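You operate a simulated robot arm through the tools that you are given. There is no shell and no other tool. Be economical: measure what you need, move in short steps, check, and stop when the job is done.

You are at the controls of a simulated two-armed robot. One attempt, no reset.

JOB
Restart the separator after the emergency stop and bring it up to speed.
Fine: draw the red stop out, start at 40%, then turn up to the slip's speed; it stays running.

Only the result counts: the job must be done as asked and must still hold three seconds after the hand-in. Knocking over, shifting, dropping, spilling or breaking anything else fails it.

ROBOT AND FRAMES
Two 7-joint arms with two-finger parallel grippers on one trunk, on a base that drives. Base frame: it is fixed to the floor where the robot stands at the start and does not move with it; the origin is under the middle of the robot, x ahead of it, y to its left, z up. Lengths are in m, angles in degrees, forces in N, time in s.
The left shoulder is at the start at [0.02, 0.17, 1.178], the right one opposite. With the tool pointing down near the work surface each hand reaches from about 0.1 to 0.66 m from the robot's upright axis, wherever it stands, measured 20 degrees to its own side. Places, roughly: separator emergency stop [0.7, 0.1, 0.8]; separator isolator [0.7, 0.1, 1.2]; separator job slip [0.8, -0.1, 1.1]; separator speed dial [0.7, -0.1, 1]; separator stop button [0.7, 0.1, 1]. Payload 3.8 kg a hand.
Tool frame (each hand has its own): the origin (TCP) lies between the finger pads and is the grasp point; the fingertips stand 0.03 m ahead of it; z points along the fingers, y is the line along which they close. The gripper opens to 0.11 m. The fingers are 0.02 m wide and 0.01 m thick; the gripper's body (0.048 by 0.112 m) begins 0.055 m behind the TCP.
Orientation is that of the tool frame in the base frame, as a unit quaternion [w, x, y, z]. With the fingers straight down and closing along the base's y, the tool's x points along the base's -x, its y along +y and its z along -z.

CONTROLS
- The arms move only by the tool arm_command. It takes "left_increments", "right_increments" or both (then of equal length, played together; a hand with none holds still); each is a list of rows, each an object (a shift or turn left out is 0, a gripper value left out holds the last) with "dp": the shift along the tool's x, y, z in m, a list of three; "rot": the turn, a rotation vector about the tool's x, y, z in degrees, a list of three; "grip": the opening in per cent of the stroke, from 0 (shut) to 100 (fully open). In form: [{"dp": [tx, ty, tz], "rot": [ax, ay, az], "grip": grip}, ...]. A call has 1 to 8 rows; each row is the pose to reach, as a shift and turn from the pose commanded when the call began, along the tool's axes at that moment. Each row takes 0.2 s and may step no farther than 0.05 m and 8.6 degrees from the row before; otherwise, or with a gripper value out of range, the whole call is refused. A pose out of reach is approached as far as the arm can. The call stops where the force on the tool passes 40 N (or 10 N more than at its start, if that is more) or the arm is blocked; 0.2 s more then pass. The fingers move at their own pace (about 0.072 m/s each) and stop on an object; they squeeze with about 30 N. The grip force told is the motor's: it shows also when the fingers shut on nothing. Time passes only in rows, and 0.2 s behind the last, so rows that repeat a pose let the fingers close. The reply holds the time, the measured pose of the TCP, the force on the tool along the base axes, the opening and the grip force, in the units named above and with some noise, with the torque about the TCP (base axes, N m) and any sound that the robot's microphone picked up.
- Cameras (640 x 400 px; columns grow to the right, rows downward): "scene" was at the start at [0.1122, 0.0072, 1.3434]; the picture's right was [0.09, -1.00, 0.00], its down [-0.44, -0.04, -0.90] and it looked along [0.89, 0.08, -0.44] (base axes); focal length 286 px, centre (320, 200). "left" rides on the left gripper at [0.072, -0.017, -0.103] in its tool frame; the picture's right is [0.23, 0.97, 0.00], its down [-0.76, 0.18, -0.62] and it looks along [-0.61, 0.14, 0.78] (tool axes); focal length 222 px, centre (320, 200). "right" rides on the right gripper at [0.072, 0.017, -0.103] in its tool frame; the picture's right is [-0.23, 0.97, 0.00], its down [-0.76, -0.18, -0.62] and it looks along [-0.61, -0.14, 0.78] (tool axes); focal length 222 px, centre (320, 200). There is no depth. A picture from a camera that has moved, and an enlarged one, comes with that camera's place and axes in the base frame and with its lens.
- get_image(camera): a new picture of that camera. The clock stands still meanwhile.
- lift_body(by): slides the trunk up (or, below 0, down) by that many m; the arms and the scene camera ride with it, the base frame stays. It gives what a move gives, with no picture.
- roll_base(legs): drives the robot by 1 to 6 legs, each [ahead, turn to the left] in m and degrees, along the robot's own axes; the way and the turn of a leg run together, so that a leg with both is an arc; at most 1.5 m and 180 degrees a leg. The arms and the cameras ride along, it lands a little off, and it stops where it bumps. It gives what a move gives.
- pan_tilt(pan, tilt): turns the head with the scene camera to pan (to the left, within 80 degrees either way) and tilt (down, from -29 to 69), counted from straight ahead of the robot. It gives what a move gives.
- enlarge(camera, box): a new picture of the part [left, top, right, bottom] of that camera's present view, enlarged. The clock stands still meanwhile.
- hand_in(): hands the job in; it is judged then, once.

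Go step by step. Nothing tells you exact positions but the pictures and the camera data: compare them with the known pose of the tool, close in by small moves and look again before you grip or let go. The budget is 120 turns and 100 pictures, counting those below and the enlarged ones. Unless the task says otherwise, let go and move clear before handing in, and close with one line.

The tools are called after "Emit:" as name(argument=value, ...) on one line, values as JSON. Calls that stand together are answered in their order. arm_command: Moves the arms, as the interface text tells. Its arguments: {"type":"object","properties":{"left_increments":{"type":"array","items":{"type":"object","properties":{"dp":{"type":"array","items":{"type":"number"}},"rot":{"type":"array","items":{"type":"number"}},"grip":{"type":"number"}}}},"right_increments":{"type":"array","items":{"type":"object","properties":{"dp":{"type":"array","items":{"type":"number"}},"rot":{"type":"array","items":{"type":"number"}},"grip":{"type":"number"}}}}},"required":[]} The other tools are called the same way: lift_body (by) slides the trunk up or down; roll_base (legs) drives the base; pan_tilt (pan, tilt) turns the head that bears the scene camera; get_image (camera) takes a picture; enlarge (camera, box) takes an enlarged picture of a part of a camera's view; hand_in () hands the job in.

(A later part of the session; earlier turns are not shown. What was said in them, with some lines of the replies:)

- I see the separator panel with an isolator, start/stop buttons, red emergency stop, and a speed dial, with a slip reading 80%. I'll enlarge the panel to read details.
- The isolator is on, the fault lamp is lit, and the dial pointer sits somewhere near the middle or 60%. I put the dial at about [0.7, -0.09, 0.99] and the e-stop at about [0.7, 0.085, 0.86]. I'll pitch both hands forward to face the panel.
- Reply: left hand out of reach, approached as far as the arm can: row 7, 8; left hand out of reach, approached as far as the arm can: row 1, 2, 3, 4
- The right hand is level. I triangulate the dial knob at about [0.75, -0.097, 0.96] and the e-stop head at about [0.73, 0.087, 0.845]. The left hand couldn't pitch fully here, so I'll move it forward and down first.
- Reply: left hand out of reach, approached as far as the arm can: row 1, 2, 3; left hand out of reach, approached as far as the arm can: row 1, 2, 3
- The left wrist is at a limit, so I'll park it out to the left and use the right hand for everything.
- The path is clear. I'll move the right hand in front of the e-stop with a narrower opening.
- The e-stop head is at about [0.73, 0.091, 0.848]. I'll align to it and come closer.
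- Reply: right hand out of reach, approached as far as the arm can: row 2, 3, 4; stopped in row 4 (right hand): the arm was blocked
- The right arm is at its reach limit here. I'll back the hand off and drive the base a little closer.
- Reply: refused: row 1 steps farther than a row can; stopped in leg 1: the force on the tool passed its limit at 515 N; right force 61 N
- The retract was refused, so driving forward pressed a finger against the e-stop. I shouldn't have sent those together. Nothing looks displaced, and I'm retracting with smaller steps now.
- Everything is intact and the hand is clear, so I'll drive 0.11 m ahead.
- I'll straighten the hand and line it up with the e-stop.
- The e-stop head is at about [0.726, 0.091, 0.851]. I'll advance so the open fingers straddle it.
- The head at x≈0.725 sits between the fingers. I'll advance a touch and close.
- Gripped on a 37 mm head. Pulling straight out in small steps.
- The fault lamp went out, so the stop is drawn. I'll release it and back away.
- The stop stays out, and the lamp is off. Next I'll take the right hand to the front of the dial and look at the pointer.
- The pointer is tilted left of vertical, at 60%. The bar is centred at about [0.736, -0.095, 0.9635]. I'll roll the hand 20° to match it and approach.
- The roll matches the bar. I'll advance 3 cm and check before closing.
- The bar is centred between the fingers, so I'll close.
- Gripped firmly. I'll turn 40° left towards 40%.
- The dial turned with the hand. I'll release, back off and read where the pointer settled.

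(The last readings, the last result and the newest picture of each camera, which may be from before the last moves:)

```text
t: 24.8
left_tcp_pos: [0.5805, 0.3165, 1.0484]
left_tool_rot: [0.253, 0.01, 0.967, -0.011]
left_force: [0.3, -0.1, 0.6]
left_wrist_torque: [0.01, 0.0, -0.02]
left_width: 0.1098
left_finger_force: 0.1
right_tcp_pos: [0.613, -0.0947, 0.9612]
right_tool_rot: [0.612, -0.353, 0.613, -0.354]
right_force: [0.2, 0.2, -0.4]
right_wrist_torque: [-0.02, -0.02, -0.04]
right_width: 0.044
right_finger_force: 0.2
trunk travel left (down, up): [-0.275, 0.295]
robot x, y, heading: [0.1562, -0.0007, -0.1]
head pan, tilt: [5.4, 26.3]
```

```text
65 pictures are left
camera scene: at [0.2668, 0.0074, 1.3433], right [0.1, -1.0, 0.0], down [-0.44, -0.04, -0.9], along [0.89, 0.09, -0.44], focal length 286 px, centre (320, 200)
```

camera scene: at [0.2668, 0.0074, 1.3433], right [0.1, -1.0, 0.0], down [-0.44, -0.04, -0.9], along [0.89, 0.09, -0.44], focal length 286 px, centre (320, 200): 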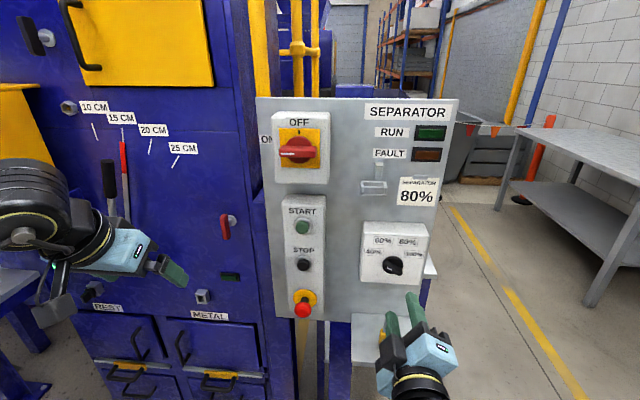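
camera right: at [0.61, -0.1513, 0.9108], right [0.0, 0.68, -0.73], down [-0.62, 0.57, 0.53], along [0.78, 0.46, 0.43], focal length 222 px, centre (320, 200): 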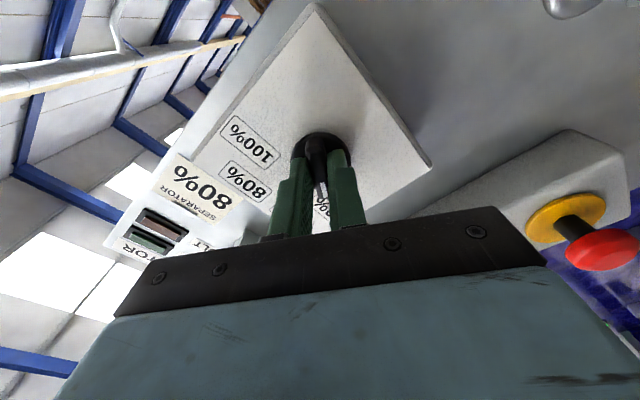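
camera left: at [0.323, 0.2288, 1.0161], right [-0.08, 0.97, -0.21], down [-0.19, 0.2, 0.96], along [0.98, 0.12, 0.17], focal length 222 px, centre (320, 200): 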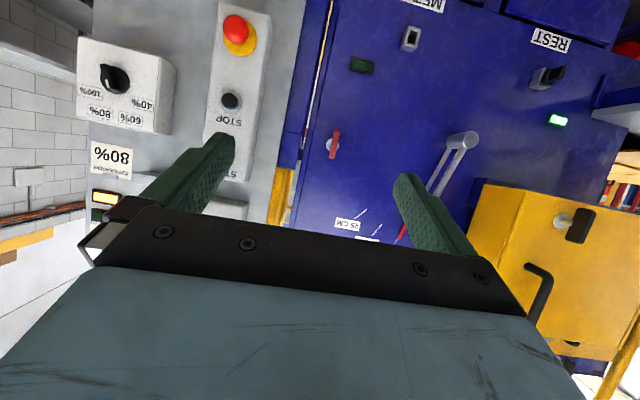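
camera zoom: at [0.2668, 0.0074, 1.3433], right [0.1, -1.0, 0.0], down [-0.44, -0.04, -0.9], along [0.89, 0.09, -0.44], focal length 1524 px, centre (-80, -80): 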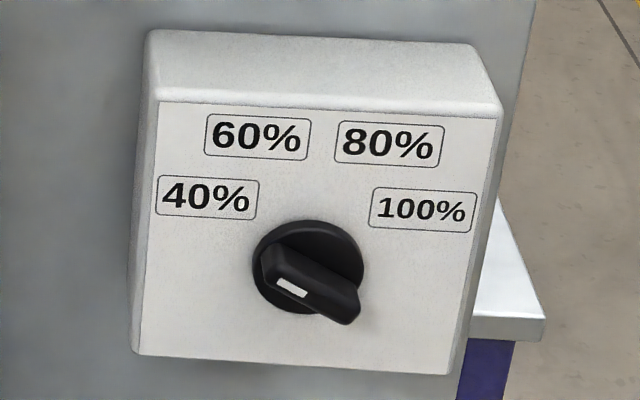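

The dial now points at 40%. Next I'll roll the hand back level, shut the fingers, and go in front of START at about [0.745, 0.092, 1.045].

Emit:
arm_command(right_increments=[{"rot": [0, 0, 8.5], "grip": 0}, {"rot": [0, 0, 17]}, {"rot": [0, 0, 25.5]}, {"rot": [0, 0, 34]}, {"rot": [0, 0, 42.5]}, {"rot": [0, 0, 51]}, {"rot": [0, 0, 60]}])

Emit:
arm_command(right_increments=[{"dp": [-0.02, 0.037, 0]}, {"dp": [-0.04, 0.074, 0]}, {"dp": [-0.06, 0.111, 0]}, {"dp": [-0.084, 0.15, 0]}, {"dp": [-0.084, 0.187, 0.03]}, {"dp": [-0.084, 0.187, 0.03]}])

Emit:
get_image(camera="right")

Emit:
enlarge(camera="scene", box=[240, 170, 400, 270])

```text
refused: row 7 steps farther than a row can; nothing moved
```

```text
t: 26.2
left_tcp_pos: [0.5807, 0.3162, 1.0484]
left_tool_rot: [0.253, 0.011, 0.967, -0.012]
left_force: [-0.1, 0.4, -0.6]
left_wrist_torque: [0.03, -0.02, 0.0]
left_width: 0.1101
left_finger_force: 0.1
right_tcp_pos: [0.6387, 0.0704, 0.8434]
right_tool_rot: [0.613, -0.354, 0.612, -0.353]
right_force: [0.6, 0.0, 0.3]
right_wrist_torque: [0.03, 0.0, -0.03]
right_width: 0.044
right_finger_force: 0.2
trunk travel left (down, up): [-0.275, 0.295]
robot x, y, heading: [0.1515, 0.0016, 0.2]
head pan, tilt: [5.4, 26.3]
```

```text
64 pictures are left
camera right: at [0.5348, 0.0154, 0.7928], right [0.0, 0.69, -0.73], down [-0.62, 0.57, 0.54], along [0.78, 0.45, 0.43], focal length 222 px, centre (320, 200)
```

right: 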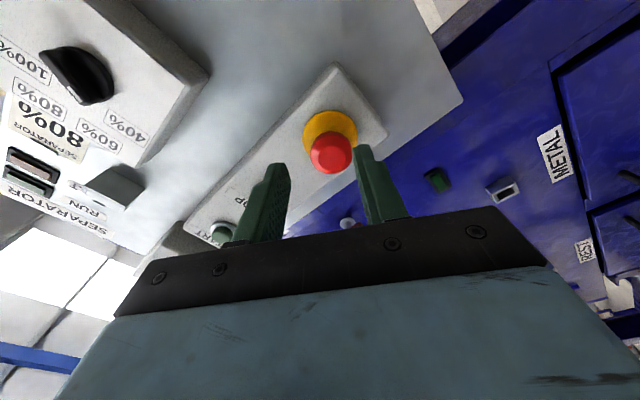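

```text
4.00 times, centred on (320, 220) of scene
camera zoom: at [0.2663, 0.0075, 1.3434], right [0.1, -1.0, 0.0], down [-0.44, -0.04, -0.9], along [0.89, 0.09, -0.44], focal length 1143 px, centre (320, 120)
```

zoom: 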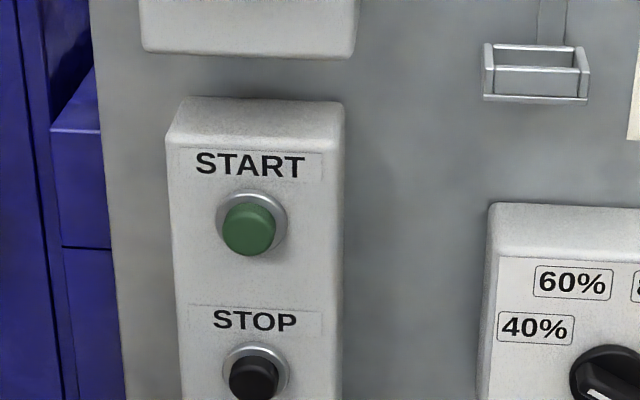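

The roll was refused for step size, so the shift went along the tilted axes. Nothing was touched. I'll retract and roll level, one call at a time from here.

Emit:
arm_command(right_increments=[{"dp": [0, 0, -0.02], "rot": [0, 0, 7.5], "grip": 0}, {"dp": [0, 0, -0.04], "rot": [0, 0, 15]}, {"dp": [0, 0, -0.04], "rot": [0, 0, 22.5]}, {"dp": [0, 0, -0.04], "rot": [0, 0, 30]}, {"dp": [0, 0, -0.04], "rot": [0, 0, 37.5]}, {"dp": [0, 0, -0.04], "rot": [0, 0, 45]}, {"dp": [0, 0, -0.04], "rot": [0, 0, 52.5]}, {"dp": [0, 0, -0.04], "rot": [0, 0, 60]}])

```text
t: 28.0
left_tcp_pos: [0.5797, 0.3168, 1.0485]
left_tool_rot: [0.253, 0.011, 0.967, -0.013]
left_force: [0.5, -1.3, 0.3]
left_wrist_torque: [-0.02, 0.02, 0.02]
left_width: 0.1098
left_finger_force: 0.1
right_tcp_pos: [0.6019, 0.07, 0.842]
right_tool_rot: [0.707, 0.0, 0.707, 0.002]
right_force: [0.2, 0.0, 0.1]
right_wrist_torque: [-0.04, 0.02, 0.01]
right_width: 0.0
right_finger_force: 29.5
trunk travel left (down, up): [-0.275, 0.295]
robot x, y, heading: [0.1534, -0.0004, 0.2]
head pan, tilt: [5.4, 26.3]
```

The hand is level with the fingers shut. I'll raise it to START height.

Emit:
arm_command(right_increments=[{"dp": [-0.04, 0.011, 0]}, {"dp": [-0.08, 0.022, 0]}, {"dp": [-0.12, 0.022, 0]}, {"dp": [-0.16, 0.022, 0]}, {"dp": [-0.203, 0.022, 0]}, {"dp": [-0.203, 0.022, 0.02]}, {"dp": [-0.203, 0.022, 0.02]}])

Emit:
get_image(camera="right")

Emit:
enlarge(camera="scene", box=[240, 170, 400, 270])

```text
t: 29.8
left_tcp_pos: [0.5801, 0.3165, 1.05]
left_tool_rot: [0.253, 0.011, 0.967, -0.012]
left_force: [0.2, -0.1, -0.3]
left_wrist_torque: [0.02, -0.03, -0.01]
left_width: 0.1099
left_finger_force: 0.0
right_tcp_pos: [0.6258, 0.0787, 1.016]
right_tool_rot: [0.7, -0.019, 0.713, -0.025]
right_force: [-0.2, -0.7, 1.0]
right_wrist_torque: [0.0, 0.02, 0.02]
right_width: 0.0
right_finger_force: 30.2
trunk travel left (down, up): [-0.275, 0.295]
robot x, y, heading: [0.1535, -0.0004, 0.2]
head pan, tilt: [5.4, 26.3]
stopped in row 7 (right hand): the arm was blocked; the commanded pose is now the measured one
```

```text
62 pictures are left
camera right: at [0.521, 0.0914, 0.9447], right [0.01, 0.99, 0.17], down [-0.61, -0.12, 0.78], along [0.79, -0.11, 0.6], focal length 222 px, centre (320, 200)
```

right: 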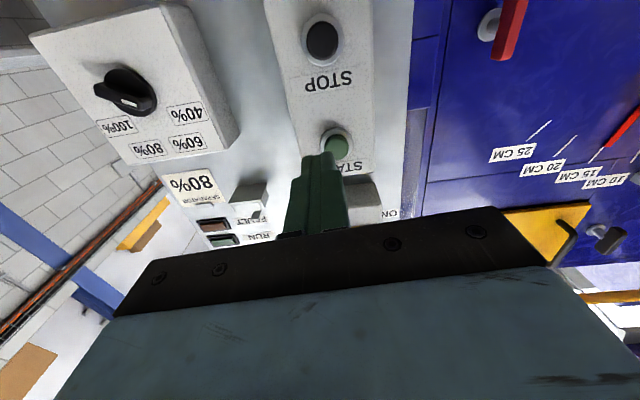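

```text
4.00 times, centred on (320, 220) of scene
camera zoom: at [0.2668, 0.0073, 1.3433], right [0.1, -1.0, 0.0], down [-0.44, -0.04, -0.9], along [0.89, 0.09, -0.44], focal length 1143 px, centre (320, 120)
```

zoom: 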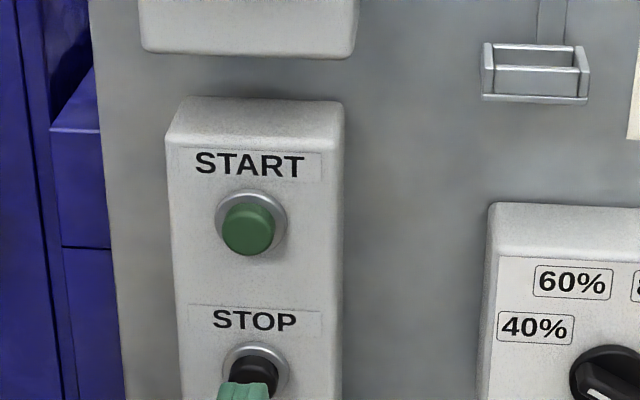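

The arm is near a limit at this height. START is at [0.745, 0.0905, 1.045], so I'll raise the trunk to give the wrist room.

Emit:
lift_body(by=0.05)

```text
t: 30.7
left_tcp_pos: [0.5794, 0.317, 1.0979]
left_tool_rot: [0.253, 0.01, 0.967, -0.012]
left_force: [0.4, 0.0, -0.1]
left_wrist_torque: [0.0, -0.01, -0.02]
left_width: 0.11
left_finger_force: 0.0
right_tcp_pos: [0.6258, 0.0787, 1.0654]
right_tool_rot: [0.7, -0.019, 0.713, -0.025]
right_force: [-0.4, 0.1, -0.2]
right_wrist_torque: [0.01, 0.02, 0.02]
right_width: 0.0001
right_finger_force: 29.9
trunk travel left (down, up): [-0.325, 0.245]
robot x, y, heading: [0.1565, -0.0005, 0.3]
head pan, tilt: [5.4, 26.3]
```

I'll straighten up and align on START.

Emit:
arm_command(right_increments=[{"dp": [0.01, 0.006, 0], "rot": [-0.3, -0.5, 1.8]}, {"dp": [0.02, 0.012, 0], "rot": [-0.5, -1, 3.6]}, {"dp": [0.02, 0.012, 0.03], "rot": [-0.5, -1, 3.6]}, {"dp": [0.02, 0.012, 0.05], "rot": [-0.5, -1, 3.6]}, {"dp": [0.02, 0.012, 0.05], "rot": [-0.5, -1, 3.6]}])

Emit:
get_image(camera="right")

Emit:
get_image(camera="scene")

```text
t: 32.1
left_tcp_pos: [0.5803, 0.3157, 1.098]
left_tool_rot: [0.252, 0.01, 0.967, -0.012]
left_force: [0.1, -0.5, 0.3]
left_wrist_torque: [-0.01, -0.01, 0.0]
left_width: 0.1098
left_finger_force: 0.0
right_tcp_pos: [0.6737, 0.072, 1.0158]
right_tool_rot: [0.7, -0.015, 0.714, -0.024]
right_force: [0.7, 0.5, -0.2]
right_wrist_torque: [0.03, -0.04, 0.05]
right_width: 0.0
right_finger_force: 30.2
trunk travel left (down, up): [-0.325, 0.245]
robot x, y, heading: [0.1529, 0.0008, 0.0]
head pan, tilt: [5.4, 26.3]
stopped in row 5 (right hand): the arm was blocked; the commanded pose is now the measured one
```

```text
60 pictures are left
camera right: at [0.5688, 0.0852, 0.9457], right [0.02, 0.98, 0.17], down [-0.61, -0.13, 0.78], along [0.79, -0.12, 0.6], focal length 222 px, centre (320, 200)
```

right: 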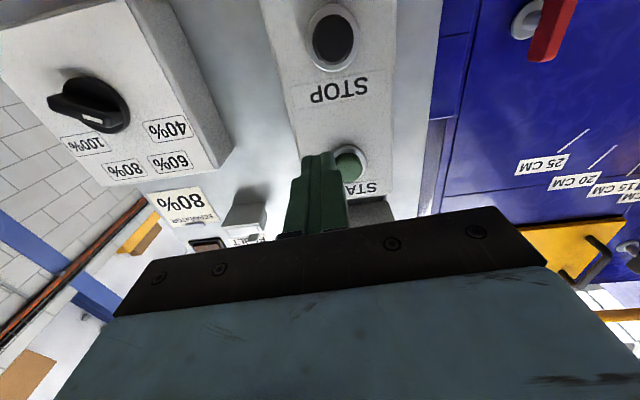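

```text
59 pictures are left
camera scene: at [0.2667, 0.0073, 1.3933], right [0.1, -1.0, 0.0], down [-0.44, -0.04, -0.9], along [0.89, 0.09, -0.44], focal length 286 px, centre (320, 200)
```

scene: 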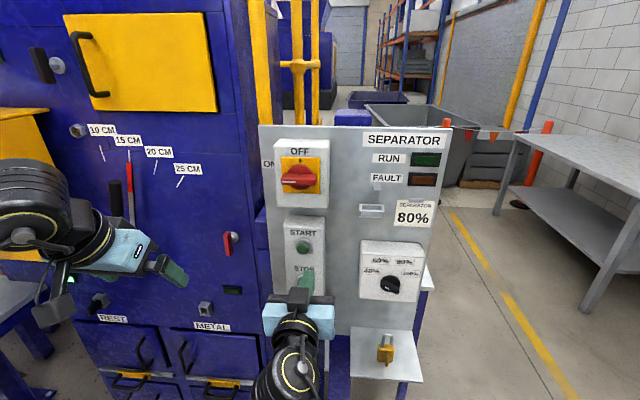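

The working configuration earlier was with the hand about 0.33 m below the shoulder. I'll retract both hands a bit and raise the trunk another 0.15 m to recreate that at START's height.

Emit:
arm_command(right_increments=[{"dp": [0, 0, -0.04]}, {"dp": [0, 0, -0.08]}, {"dp": [0, 0, -0.11]}], left_increments=[{"dp": [0.02, 0, -0.012]}, {"dp": [0.045, 0, -0.025]}, {"dp": [0.07, 0, -0.039]}])

```text
t: 33.0
left_tcp_pos: [0.5, 0.3196, 1.0957]
left_tool_rot: [0.252, 0.011, 0.967, -0.012]
left_force: [0.2, -1.1, 0.1]
left_wrist_torque: [-0.02, 0.0, 0.01]
left_width: 0.1102
left_finger_force: 0.0
right_tcp_pos: [0.5954, 0.0656, 1.0795]
right_tool_rot: [0.753, -0.011, 0.657, -0.032]
right_force: [-0.4, 0.7, 0.2]
right_wrist_torque: [0.03, 0.0, -0.02]
right_width: 0.0
right_finger_force: 29.7
trunk travel left (down, up): [-0.325, 0.245]
robot x, y, heading: [0.1565, 0.0015, -0.0]
head pan, tilt: [5.4, 26.3]
stopped in row 3 (right hand): the arm was blocked; the commanded pose is now the measured one
```

Emit:
lift_body(by=0.15)

```text
t: 34.8
left_tcp_pos: [0.4984, 0.3196, 1.2458]
left_tool_rot: [0.253, 0.011, 0.967, -0.012]
left_force: [0.5, 0.9, -1.0]
left_wrist_torque: [-0.03, 0.03, -0.01]
left_width: 0.1099
left_finger_force: 0.2
right_tcp_pos: [0.5942, 0.0677, 1.2277]
right_tool_rot: [0.753, -0.011, 0.658, -0.033]
right_force: [0.0, -0.2, -0.1]
right_wrist_torque: [-0.01, -0.01, 0.0]
right_width: 0.0
right_finger_force: 29.8
trunk travel left (down, up): [-0.475, 0.095]
robot x, y, heading: [0.1561, 0.006, -0.1]
head pan, tilt: [5.4, 26.3]
```

Emit:
arm_command(right_increments=[{"dp": [0.036, 0.005, -0.005], "rot": [-0.3, 1.6, 0.7]}, {"dp": [0.072, 0.01, -0.01], "rot": [-0.7, 3.2, 1.4]}, {"dp": [0.108, 0.015, -0.015], "rot": [-1, 4.7, 2.1]}, {"dp": [0.144, 0.02, -0.02], "rot": [-1.4, 6.3, 2.8]}, {"dp": [0.18, 0.024, -0.025], "rot": [-1.7, 7.8, 3.5]}, {"dp": [0.18, 0.024, -0.025], "rot": [-1.7, 7.8, 3.5]}])

Emit:
get_image(camera="right")

Emit:
get_image(camera="scene")

```text
t: 36.1
left_tcp_pos: [0.4984, 0.3211, 1.2469]
left_tool_rot: [0.253, 0.011, 0.967, -0.012]
left_force: [0.4, 0.3, 0.2]
left_wrist_torque: [0.01, -0.01, 0.01]
left_width: 0.1099
left_finger_force: 0.2
right_tcp_pos: [0.5934, 0.078, 1.0478]
right_tool_rot: [0.706, 0.0, 0.708, 0.001]
right_force: [0.0, -0.2, -0.6]
right_wrist_torque: [-0.01, -0.02, -0.04]
right_width: 0.0
right_finger_force: 29.9
trunk travel left (down, up): [-0.475, 0.095]
robot x, y, heading: [0.1546, 0.0017, -0.2]
head pan, tilt: [5.4, 26.3]
```

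```text
58 pictures are left
camera right: at [0.4886, 0.0945, 0.9771], right [0.0, 0.97, 0.23], down [-0.62, -0.18, 0.76], along [0.78, -0.14, 0.6], focal length 222 px, centre (320, 200)
```

right: 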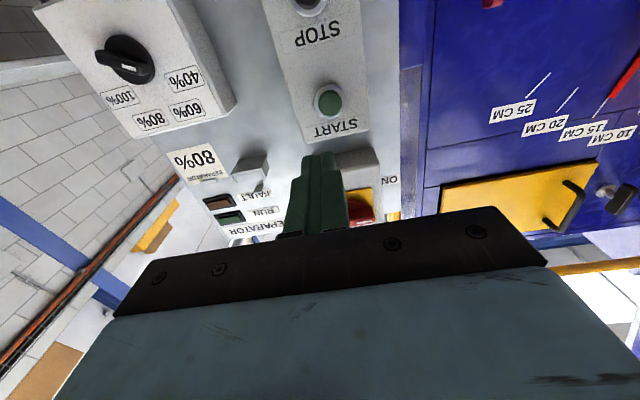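

```text
57 pictures are left
camera scene: at [0.2665, 0.0076, 1.5434], right [0.1, -1.0, 0.0], down [-0.44, -0.04, -0.9], along [0.89, 0.09, -0.44], focal length 286 px, centre (320, 200)
```

scene: 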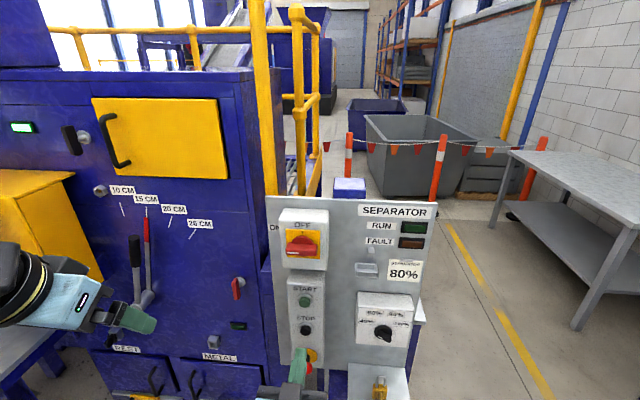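

The hand is level and free now. I'll align on START and bring the tips about 1 cm short of it.

Emit:
arm_command(right_increments=[{"dp": [0.002, 0.006, 0.04]}, {"dp": [0.002, 0.012, 0.08]}, {"dp": [0.002, 0.012, 0.105]}, {"dp": [0.002, 0.012, 0.105]}])

Emit:
get_image(camera="right")

Emit:
enlarge(camera="scene", box=[260, 270, 350, 340])

```text
t: 37.1
left_tcp_pos: [0.4993, 0.3199, 1.2464]
left_tool_rot: [0.253, 0.011, 0.967, -0.012]
left_force: [-0.3, -0.2, 0.1]
left_wrist_torque: [0.03, -0.02, 0.0]
left_width: 0.1099
left_finger_force: 0.1
right_tcp_pos: [0.6964, 0.0919, 1.0444]
right_tool_rot: [0.706, 0.0, 0.708, 0.001]
right_force: [-0.1, 0.2, -0.3]
right_wrist_torque: [-0.01, 0.01, -0.01]
right_width: 0.0
right_finger_force: 30.1
trunk travel left (down, up): [-0.475, 0.095]
robot x, y, heading: [0.1561, -0.0001, 0.2]
head pan, tilt: [5.4, 26.3]
```

```text
56 pictures are left
camera right: at [0.5942, 0.1088, 0.9731], right [0.0, 0.97, 0.23], down [-0.62, -0.18, 0.76], along [0.78, -0.14, 0.6], focal length 222 px, centre (320, 200)
```

right: 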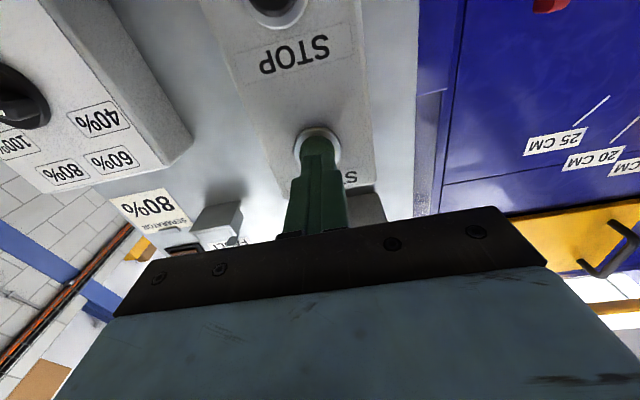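

```text
5.71 times, centred on (305, 305) of scene
camera zoom: at [0.2664, 0.0074, 1.5434], right [0.1, -1.0, 0.0], down [-0.44, -0.04, -0.9], along [0.89, 0.09, -0.44], focal length 1633 px, centre (406, -400)
```

zoom: 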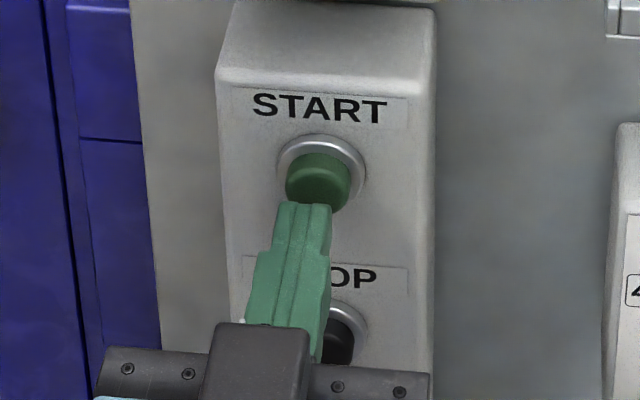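

Aligned. I'll press in small steps with a 3 mm shift right.

Emit:
arm_command(right_increments=[{"dp": [0, -0.003, 0.006]}, {"dp": [0, -0.003, 0.012]}, {"dp": [0, -0.003, 0.016]}, {"dp": [0, -0.003, 0.02]}, {"dp": [0, -0.003, 0.023]}, {"dp": [0, -0.003, 0.026]}])

Emit:
enlarge(camera="scene", box=[260, 190, 440, 350])

```text
t: 38.4
left_tcp_pos: [0.4945, 0.3175, 1.2474]
left_tool_rot: [0.255, 0.012, 0.967, -0.011]
left_force: [-0.3, -0.7, 0.0]
left_wrist_torque: [0.0, 0.0, -0.01]
left_width: 0.1101
left_finger_force: 0.1
right_tcp_pos: [0.7142, 0.09, 1.0434]
right_tool_rot: [0.706, 0.001, 0.708, 0.0]
right_force: [-23.5, -5.3, 8.0]
right_wrist_torque: [-0.09, -0.26, -0.15]
right_width: 0.0
right_finger_force: 30.3
trunk travel left (down, up): [-0.475, 0.095]
robot x, y, heading: [0.1538, 0.0007, -0.0]
head pan, tilt: [5.4, 26.3]
heard: click
stopped in row 6 (right hand): the force on the tool passed its limit at 43 N (the readings are from after the stop); the commanded pose is now the measured one
```

```text
2.50 times, centred on (350, 270) of scene
camera zoom: at [0.2608, 0.0054, 1.5439], right [0.1, -1.0, 0.0], down [-0.44, -0.04, -0.9], along [0.89, 0.09, -0.44], focal length 714 px, centre (245, 25)
```

zoom: 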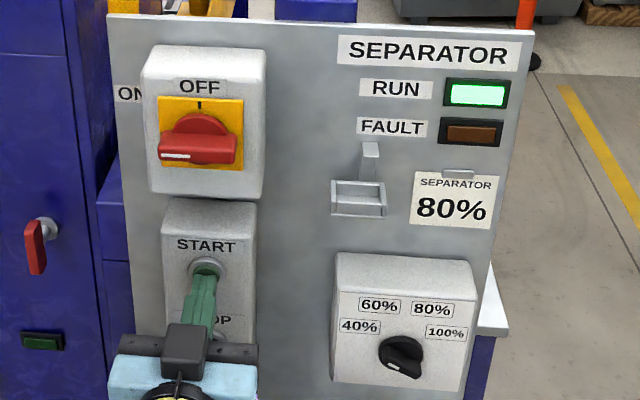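

A click, and RUN is lit. I'll back straight off.

Emit:
arm_command(right_increments=[{"dp": [0, 0, -0.03]}, {"dp": [0, 0, -0.07]}, {"dp": [0, 0, -0.11]}, {"dp": [0, 0, -0.11]}])

Emit:
enlarge(camera="scene", box=[260, 190, 440, 350])

```text
t: 39.4
left_tcp_pos: [0.4996, 0.3194, 1.2454]
left_tool_rot: [0.252, 0.011, 0.968, -0.011]
left_force: [-0.4, 0.1, -0.6]
left_wrist_torque: [-0.01, -0.02, 0.01]
left_width: 0.1101
left_finger_force: 0.0
right_tcp_pos: [0.6063, 0.0902, 1.0392]
right_tool_rot: [0.705, 0.0, 0.709, 0.0]
right_force: [0.6, -0.9, -0.4]
right_wrist_torque: [-0.01, -0.03, 0.0]
right_width: 0.0001
right_finger_force: 30.4
trunk travel left (down, up): [-0.475, 0.095]
robot x, y, heading: [0.1541, -0.0018, 0.3]
head pan, tilt: [5.4, 26.3]
```

```text
2.50 times, centred on (350, 270) of scene
camera zoom: at [0.2665, 0.0071, 1.5433], right [0.1, -1.0, 0.0], down [-0.44, -0.04, -0.9], along [0.89, 0.09, -0.44], focal length 714 px, centre (245, 25)
```

zoom: 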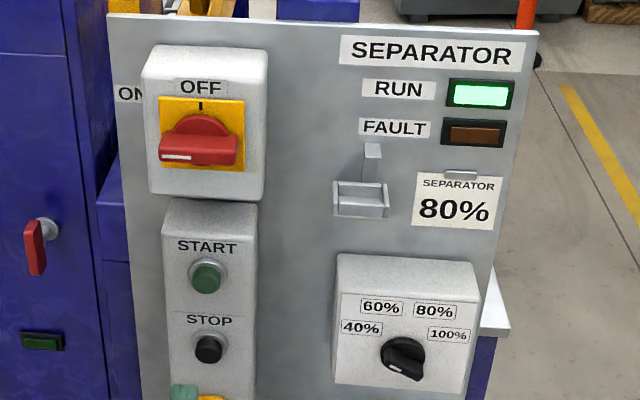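

RUN stays lit with the dial at 40%. I'll move over to the dial.

Emit:
arm_command(right_increments=[{"dp": [0.015, -0.037, 0], "grip": 40}, {"dp": [0.03, -0.074, 0]}, {"dp": [0.045, -0.111, 0]}, {"dp": [0.06, -0.148, 0]}, {"dp": [0.076, -0.185, 0]}, {"dp": [0.076, -0.185, 0]}])

```text
t: 40.8
left_tcp_pos: [0.4985, 0.3209, 1.246]
left_tool_rot: [0.253, 0.011, 0.967, -0.013]
left_force: [0.1, 0.1, 0.4]
left_wrist_torque: [0.0, 0.01, 0.0]
left_width: 0.1101
left_finger_force: 0.0
right_tcp_pos: [0.6041, -0.0944, 0.9654]
right_tool_rot: [0.705, 0.0, 0.71, -0.001]
right_force: [-0.5, -0.5, -0.3]
right_wrist_torque: [0.02, -0.01, -0.01]
right_width: 0.044
right_finger_force: 0.1
trunk travel left (down, up): [-0.475, 0.095]
robot x, y, heading: [0.1536, -0.0007, 0.3]
head pan, tilt: [5.4, 26.3]
```

Emit:
arm_command(right_increments=[{"rot": [0, 0, -7.5]}, {"rot": [0, 0, -15]}, {"rot": [0, 0, -22.5]}, {"rot": [0, 0, -30]}, {"rot": [0, 0, -37.5]}, {"rot": [0, 0, -45]}, {"rot": [0, 0, -52.5]}, {"rot": [0, 0, -60]}])

Emit:
get_image(camera="right")

```text
t: 42.6
left_tcp_pos: [0.4968, 0.3208, 1.245]
left_tool_rot: [0.253, 0.012, 0.967, -0.013]
left_force: [0.2, 0.0, 0.5]
left_wrist_torque: [-0.03, 0.0, -0.04]
left_width: 0.1097
left_finger_force: 0.0
right_tcp_pos: [0.606, -0.0934, 0.9657]
right_tool_rot: [0.61, -0.356, 0.614, -0.353]
right_force: [0.1, 0.4, 0.0]
right_wrist_torque: [-0.03, -0.01, -0.01]
right_width: 0.0441
right_finger_force: 0.0
trunk travel left (down, up): [-0.475, 0.095]
robot x, y, heading: [0.1532, 0.0008, 0.1]
head pan, tilt: [5.4, 26.3]
```

```text
52 pictures are left
camera right: at [0.5031, -0.1489, 0.9165], right [-0.01, 0.68, -0.73], down [-0.62, 0.57, 0.54], along [0.79, 0.46, 0.42], focal length 222 px, centre (320, 200)
```

right: 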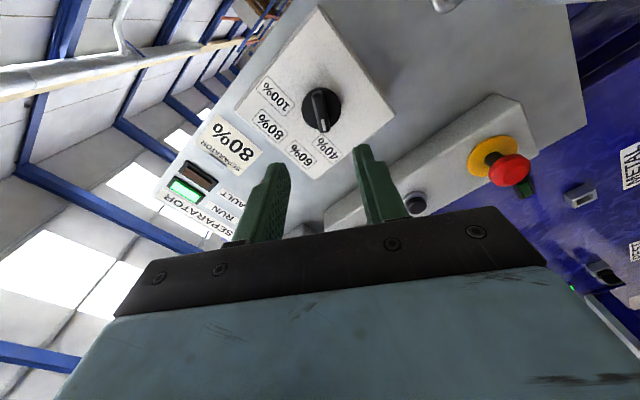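

The hand is aligned with the bar. I'll advance, stopping just short for a check.

Emit:
arm_command(right_increments=[{"dp": [0.003, 0.001, 0.04]}, {"dp": [0.003, 0.001, 0.075]}, {"dp": [0.003, 0.001, 0.095]}, {"dp": [0.003, 0.001, 0.107]}, {"dp": [0.003, 0.001, 0.107]}])

Emit:
enlarge(camera="right", box=[200, 80, 440, 230])

```text
t: 43.8
left_tcp_pos: [0.4983, 0.3198, 1.2462]
left_tool_rot: [0.253, 0.011, 0.967, -0.011]
left_force: [-0.3, -0.7, -0.5]
left_wrist_torque: [0.0, -0.03, -0.02]
left_width: 0.1103
left_finger_force: 0.0
right_tcp_pos: [0.713, -0.0958, 0.9619]
right_tool_rot: [0.61, -0.355, 0.614, -0.352]
right_force: [0.4, 0.5, 0.4]
right_wrist_torque: [-0.01, 0.01, 0.03]
right_width: 0.0439
right_finger_force: 0.0
trunk travel left (down, up): [-0.475, 0.095]
robot x, y, heading: [0.1556, 0.0018, 0.1]
head pan, tilt: [5.4, 26.3]
```

```text
2.67 times, centred on (320, 155) of right
camera zoom: at [0.6098, -0.1503, 0.9115], right [-0.01, 0.68, -0.73], down [-0.62, 0.57, 0.54], along [0.79, 0.45, 0.42], focal length 592 px, centre (320, 320)
```

zoom: 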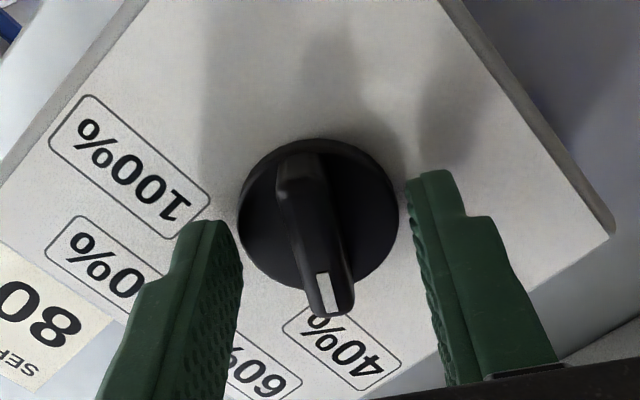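

Well centred. I'll grip and begin turning up.

Emit:
arm_command(right_increments=[{"grip": 0}, {"grip": 0}, {"grip": 0}, {"rot": [0, 0, 8]}, {"rot": [0, 0, 16]}, {"rot": [0, 0, 24]}, {"rot": [0, 0, 32]}, {"rot": [0, 0, 40]}])

Emit:
enlarge(camera="scene", box=[260, 190, 440, 350])

```text
t: 45.6
left_tcp_pos: [0.4974, 0.3202, 1.2455]
left_tool_rot: [0.253, 0.011, 0.967, -0.012]
left_force: [1.1, 0.2, 0.1]
left_wrist_torque: [0.01, -0.03, 0.01]
left_width: 0.1097
left_finger_force: 0.0
right_tcp_pos: [0.7139, -0.0956, 0.9615]
right_tool_rot: [0.694, -0.123, 0.7, -0.12]
right_force: [-2.2, 5.3, -5.2]
right_wrist_torque: [0.0, -0.91, 0.26]
right_width: 0.0119
right_finger_force: 44.6
trunk travel left (down, up): [-0.475, 0.095]
robot x, y, heading: [0.154, 0.0015, 0.1]
head pan, tilt: [5.4, 26.3]
```

```text
2.50 times, centred on (350, 270) of scene
camera zoom: at [0.266, 0.0081, 1.5433], right [0.1, -1.0, 0.0], down [-0.44, -0.04, -0.9], along [0.89, 0.09, -0.44], focal length 714 px, centre (245, 25)
```

zoom: 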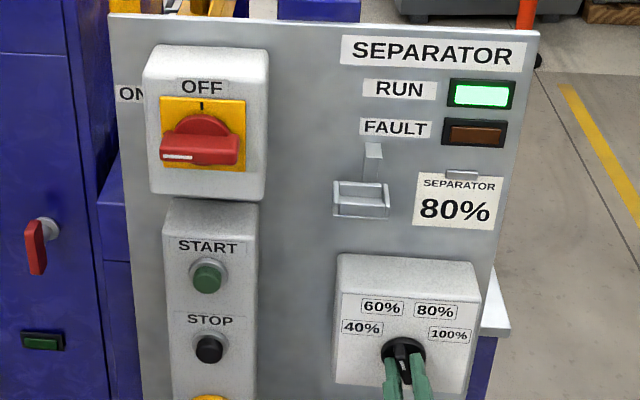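

Running at 60%. I'll turn another 40° to 80%.

Emit:
arm_command(right_increments=[{"rot": [0, 0, 8]}, {"rot": [0, 0, 16]}, {"rot": [0, 0, 24]}, {"rot": [0, 0, 32]}, {"rot": [0, 0, 40]}, {"rot": [0, 0, 40]}])

Emit:
enlarge(camera="scene", box=[345, 280, 435, 350])

```text
t: 47.0
left_tcp_pos: [0.4969, 0.3219, 1.2458]
left_tool_rot: [0.253, 0.01, 0.967, -0.012]
left_force: [0.0, 0.0, -0.2]
left_wrist_torque: [0.0, -0.03, -0.02]
left_width: 0.1101
left_finger_force: 0.0
right_tcp_pos: [0.7142, -0.0954, 0.961]
right_tool_rot: [0.693, 0.122, 0.7, 0.124]
right_force: [-10.3, 9.5, -8.9]
right_wrist_torque: [-0.01, 0.5, 0.48]
right_width: 0.0117
right_finger_force: 45.2
trunk travel left (down, up): [-0.475, 0.095]
robot x, y, heading: [0.1561, -0.0016, -0.1]
head pan, tilt: [5.4, 26.3]
```

```text
5.71 times, centred on (390, 315) of scene
camera zoom: at [0.2655, 0.0088, 1.5434], right [0.1, -1.0, 0.0], down [-0.44, -0.04, -0.9], along [0.89, 0.09, -0.44], focal length 1633 px, centre (-80, -457)
```

zoom: 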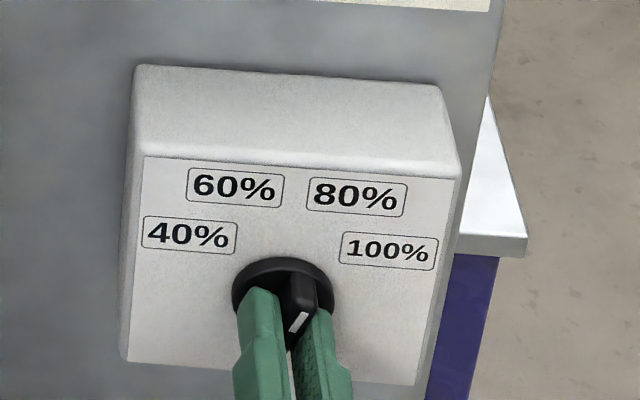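

The pointer is at 80%. I'll open, back off and check.

Emit:
arm_command(right_increments=[{"grip": 40}, {"grip": 40}, {"grip": 40}, {"dp": [0, 0, -0.04]}, {"dp": [0, 0, -0.08]}, {"dp": [0, 0, -0.12]}, {"dp": [0, 0, -0.12]}])

Emit:
enlarge(camera="scene", box=[260, 190, 440, 350])

Emit:
enlarge(camera="right", box=[220, 50, 420, 175])

Emit:
get_image(camera="scene")

```text
t: 48.6
left_tcp_pos: [0.499, 0.3201, 1.2451]
left_tool_rot: [0.253, 0.011, 0.967, -0.011]
left_force: [0.7, 0.1, 0.0]
left_wrist_torque: [-0.01, 0.05, 0.02]
left_width: 0.1099
left_finger_force: 0.0
right_tcp_pos: [0.594, -0.0974, 0.9632]
right_tool_rot: [0.694, 0.125, 0.699, 0.122]
right_force: [-0.1, -0.1, 0.4]
right_wrist_torque: [0.01, -0.01, -0.01]
right_width: 0.044
right_finger_force: 0.0
trunk travel left (down, up): [-0.475, 0.095]
robot x, y, heading: [0.1499, 0.0012, 0.2]
head pan, tilt: [5.4, 26.3]
```

```text
2.50 times, centred on (350, 270) of scene
camera zoom: at [0.2671, 0.0075, 1.5433], right [0.1, -1.0, 0.0], down [-0.44, -0.04, -0.9], along [0.89, 0.09, -0.44], focal length 714 px, centre (245, 25)
```

zoom: 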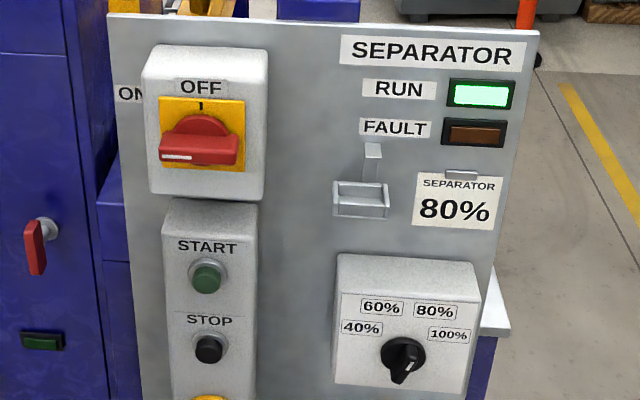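

```text
3.20 times, centred on (320, 112) of right
camera zoom: at [0.49, -0.0578, 0.9019], right [0.0, 0.84, 0.55], down [-0.62, -0.43, 0.66], along [0.79, -0.34, 0.52], focal length 711 px, centre (320, 480)
```

zoom: 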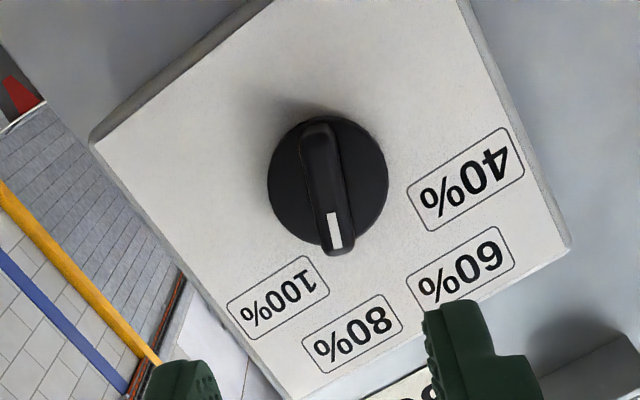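

```text
46 pictures are left
camera scene: at [0.2671, 0.0075, 1.5433], right [0.1, -1.0, 0.0], down [-0.44, -0.04, -0.9], along [0.89, 0.09, -0.44], focal length 286 px, centre (320, 200)
```

scene: 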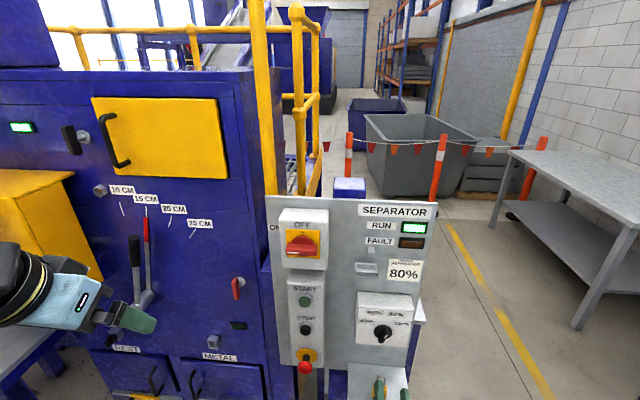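

The pointer lines up with 80%, RUN is lit, FAULT is dark, the stop is drawn out and both hands are clear. I'm handing in.

Emit:
hand_in()

```text
The job is handed in.
```

The separator is running at the slip's 80%: I drew the red stop out, started it at 40%, then turned the dial up. RUN is lit and FAULT is off; early on the robot pushed hard (515 N) against the red stop while driving in, with no damage visible.
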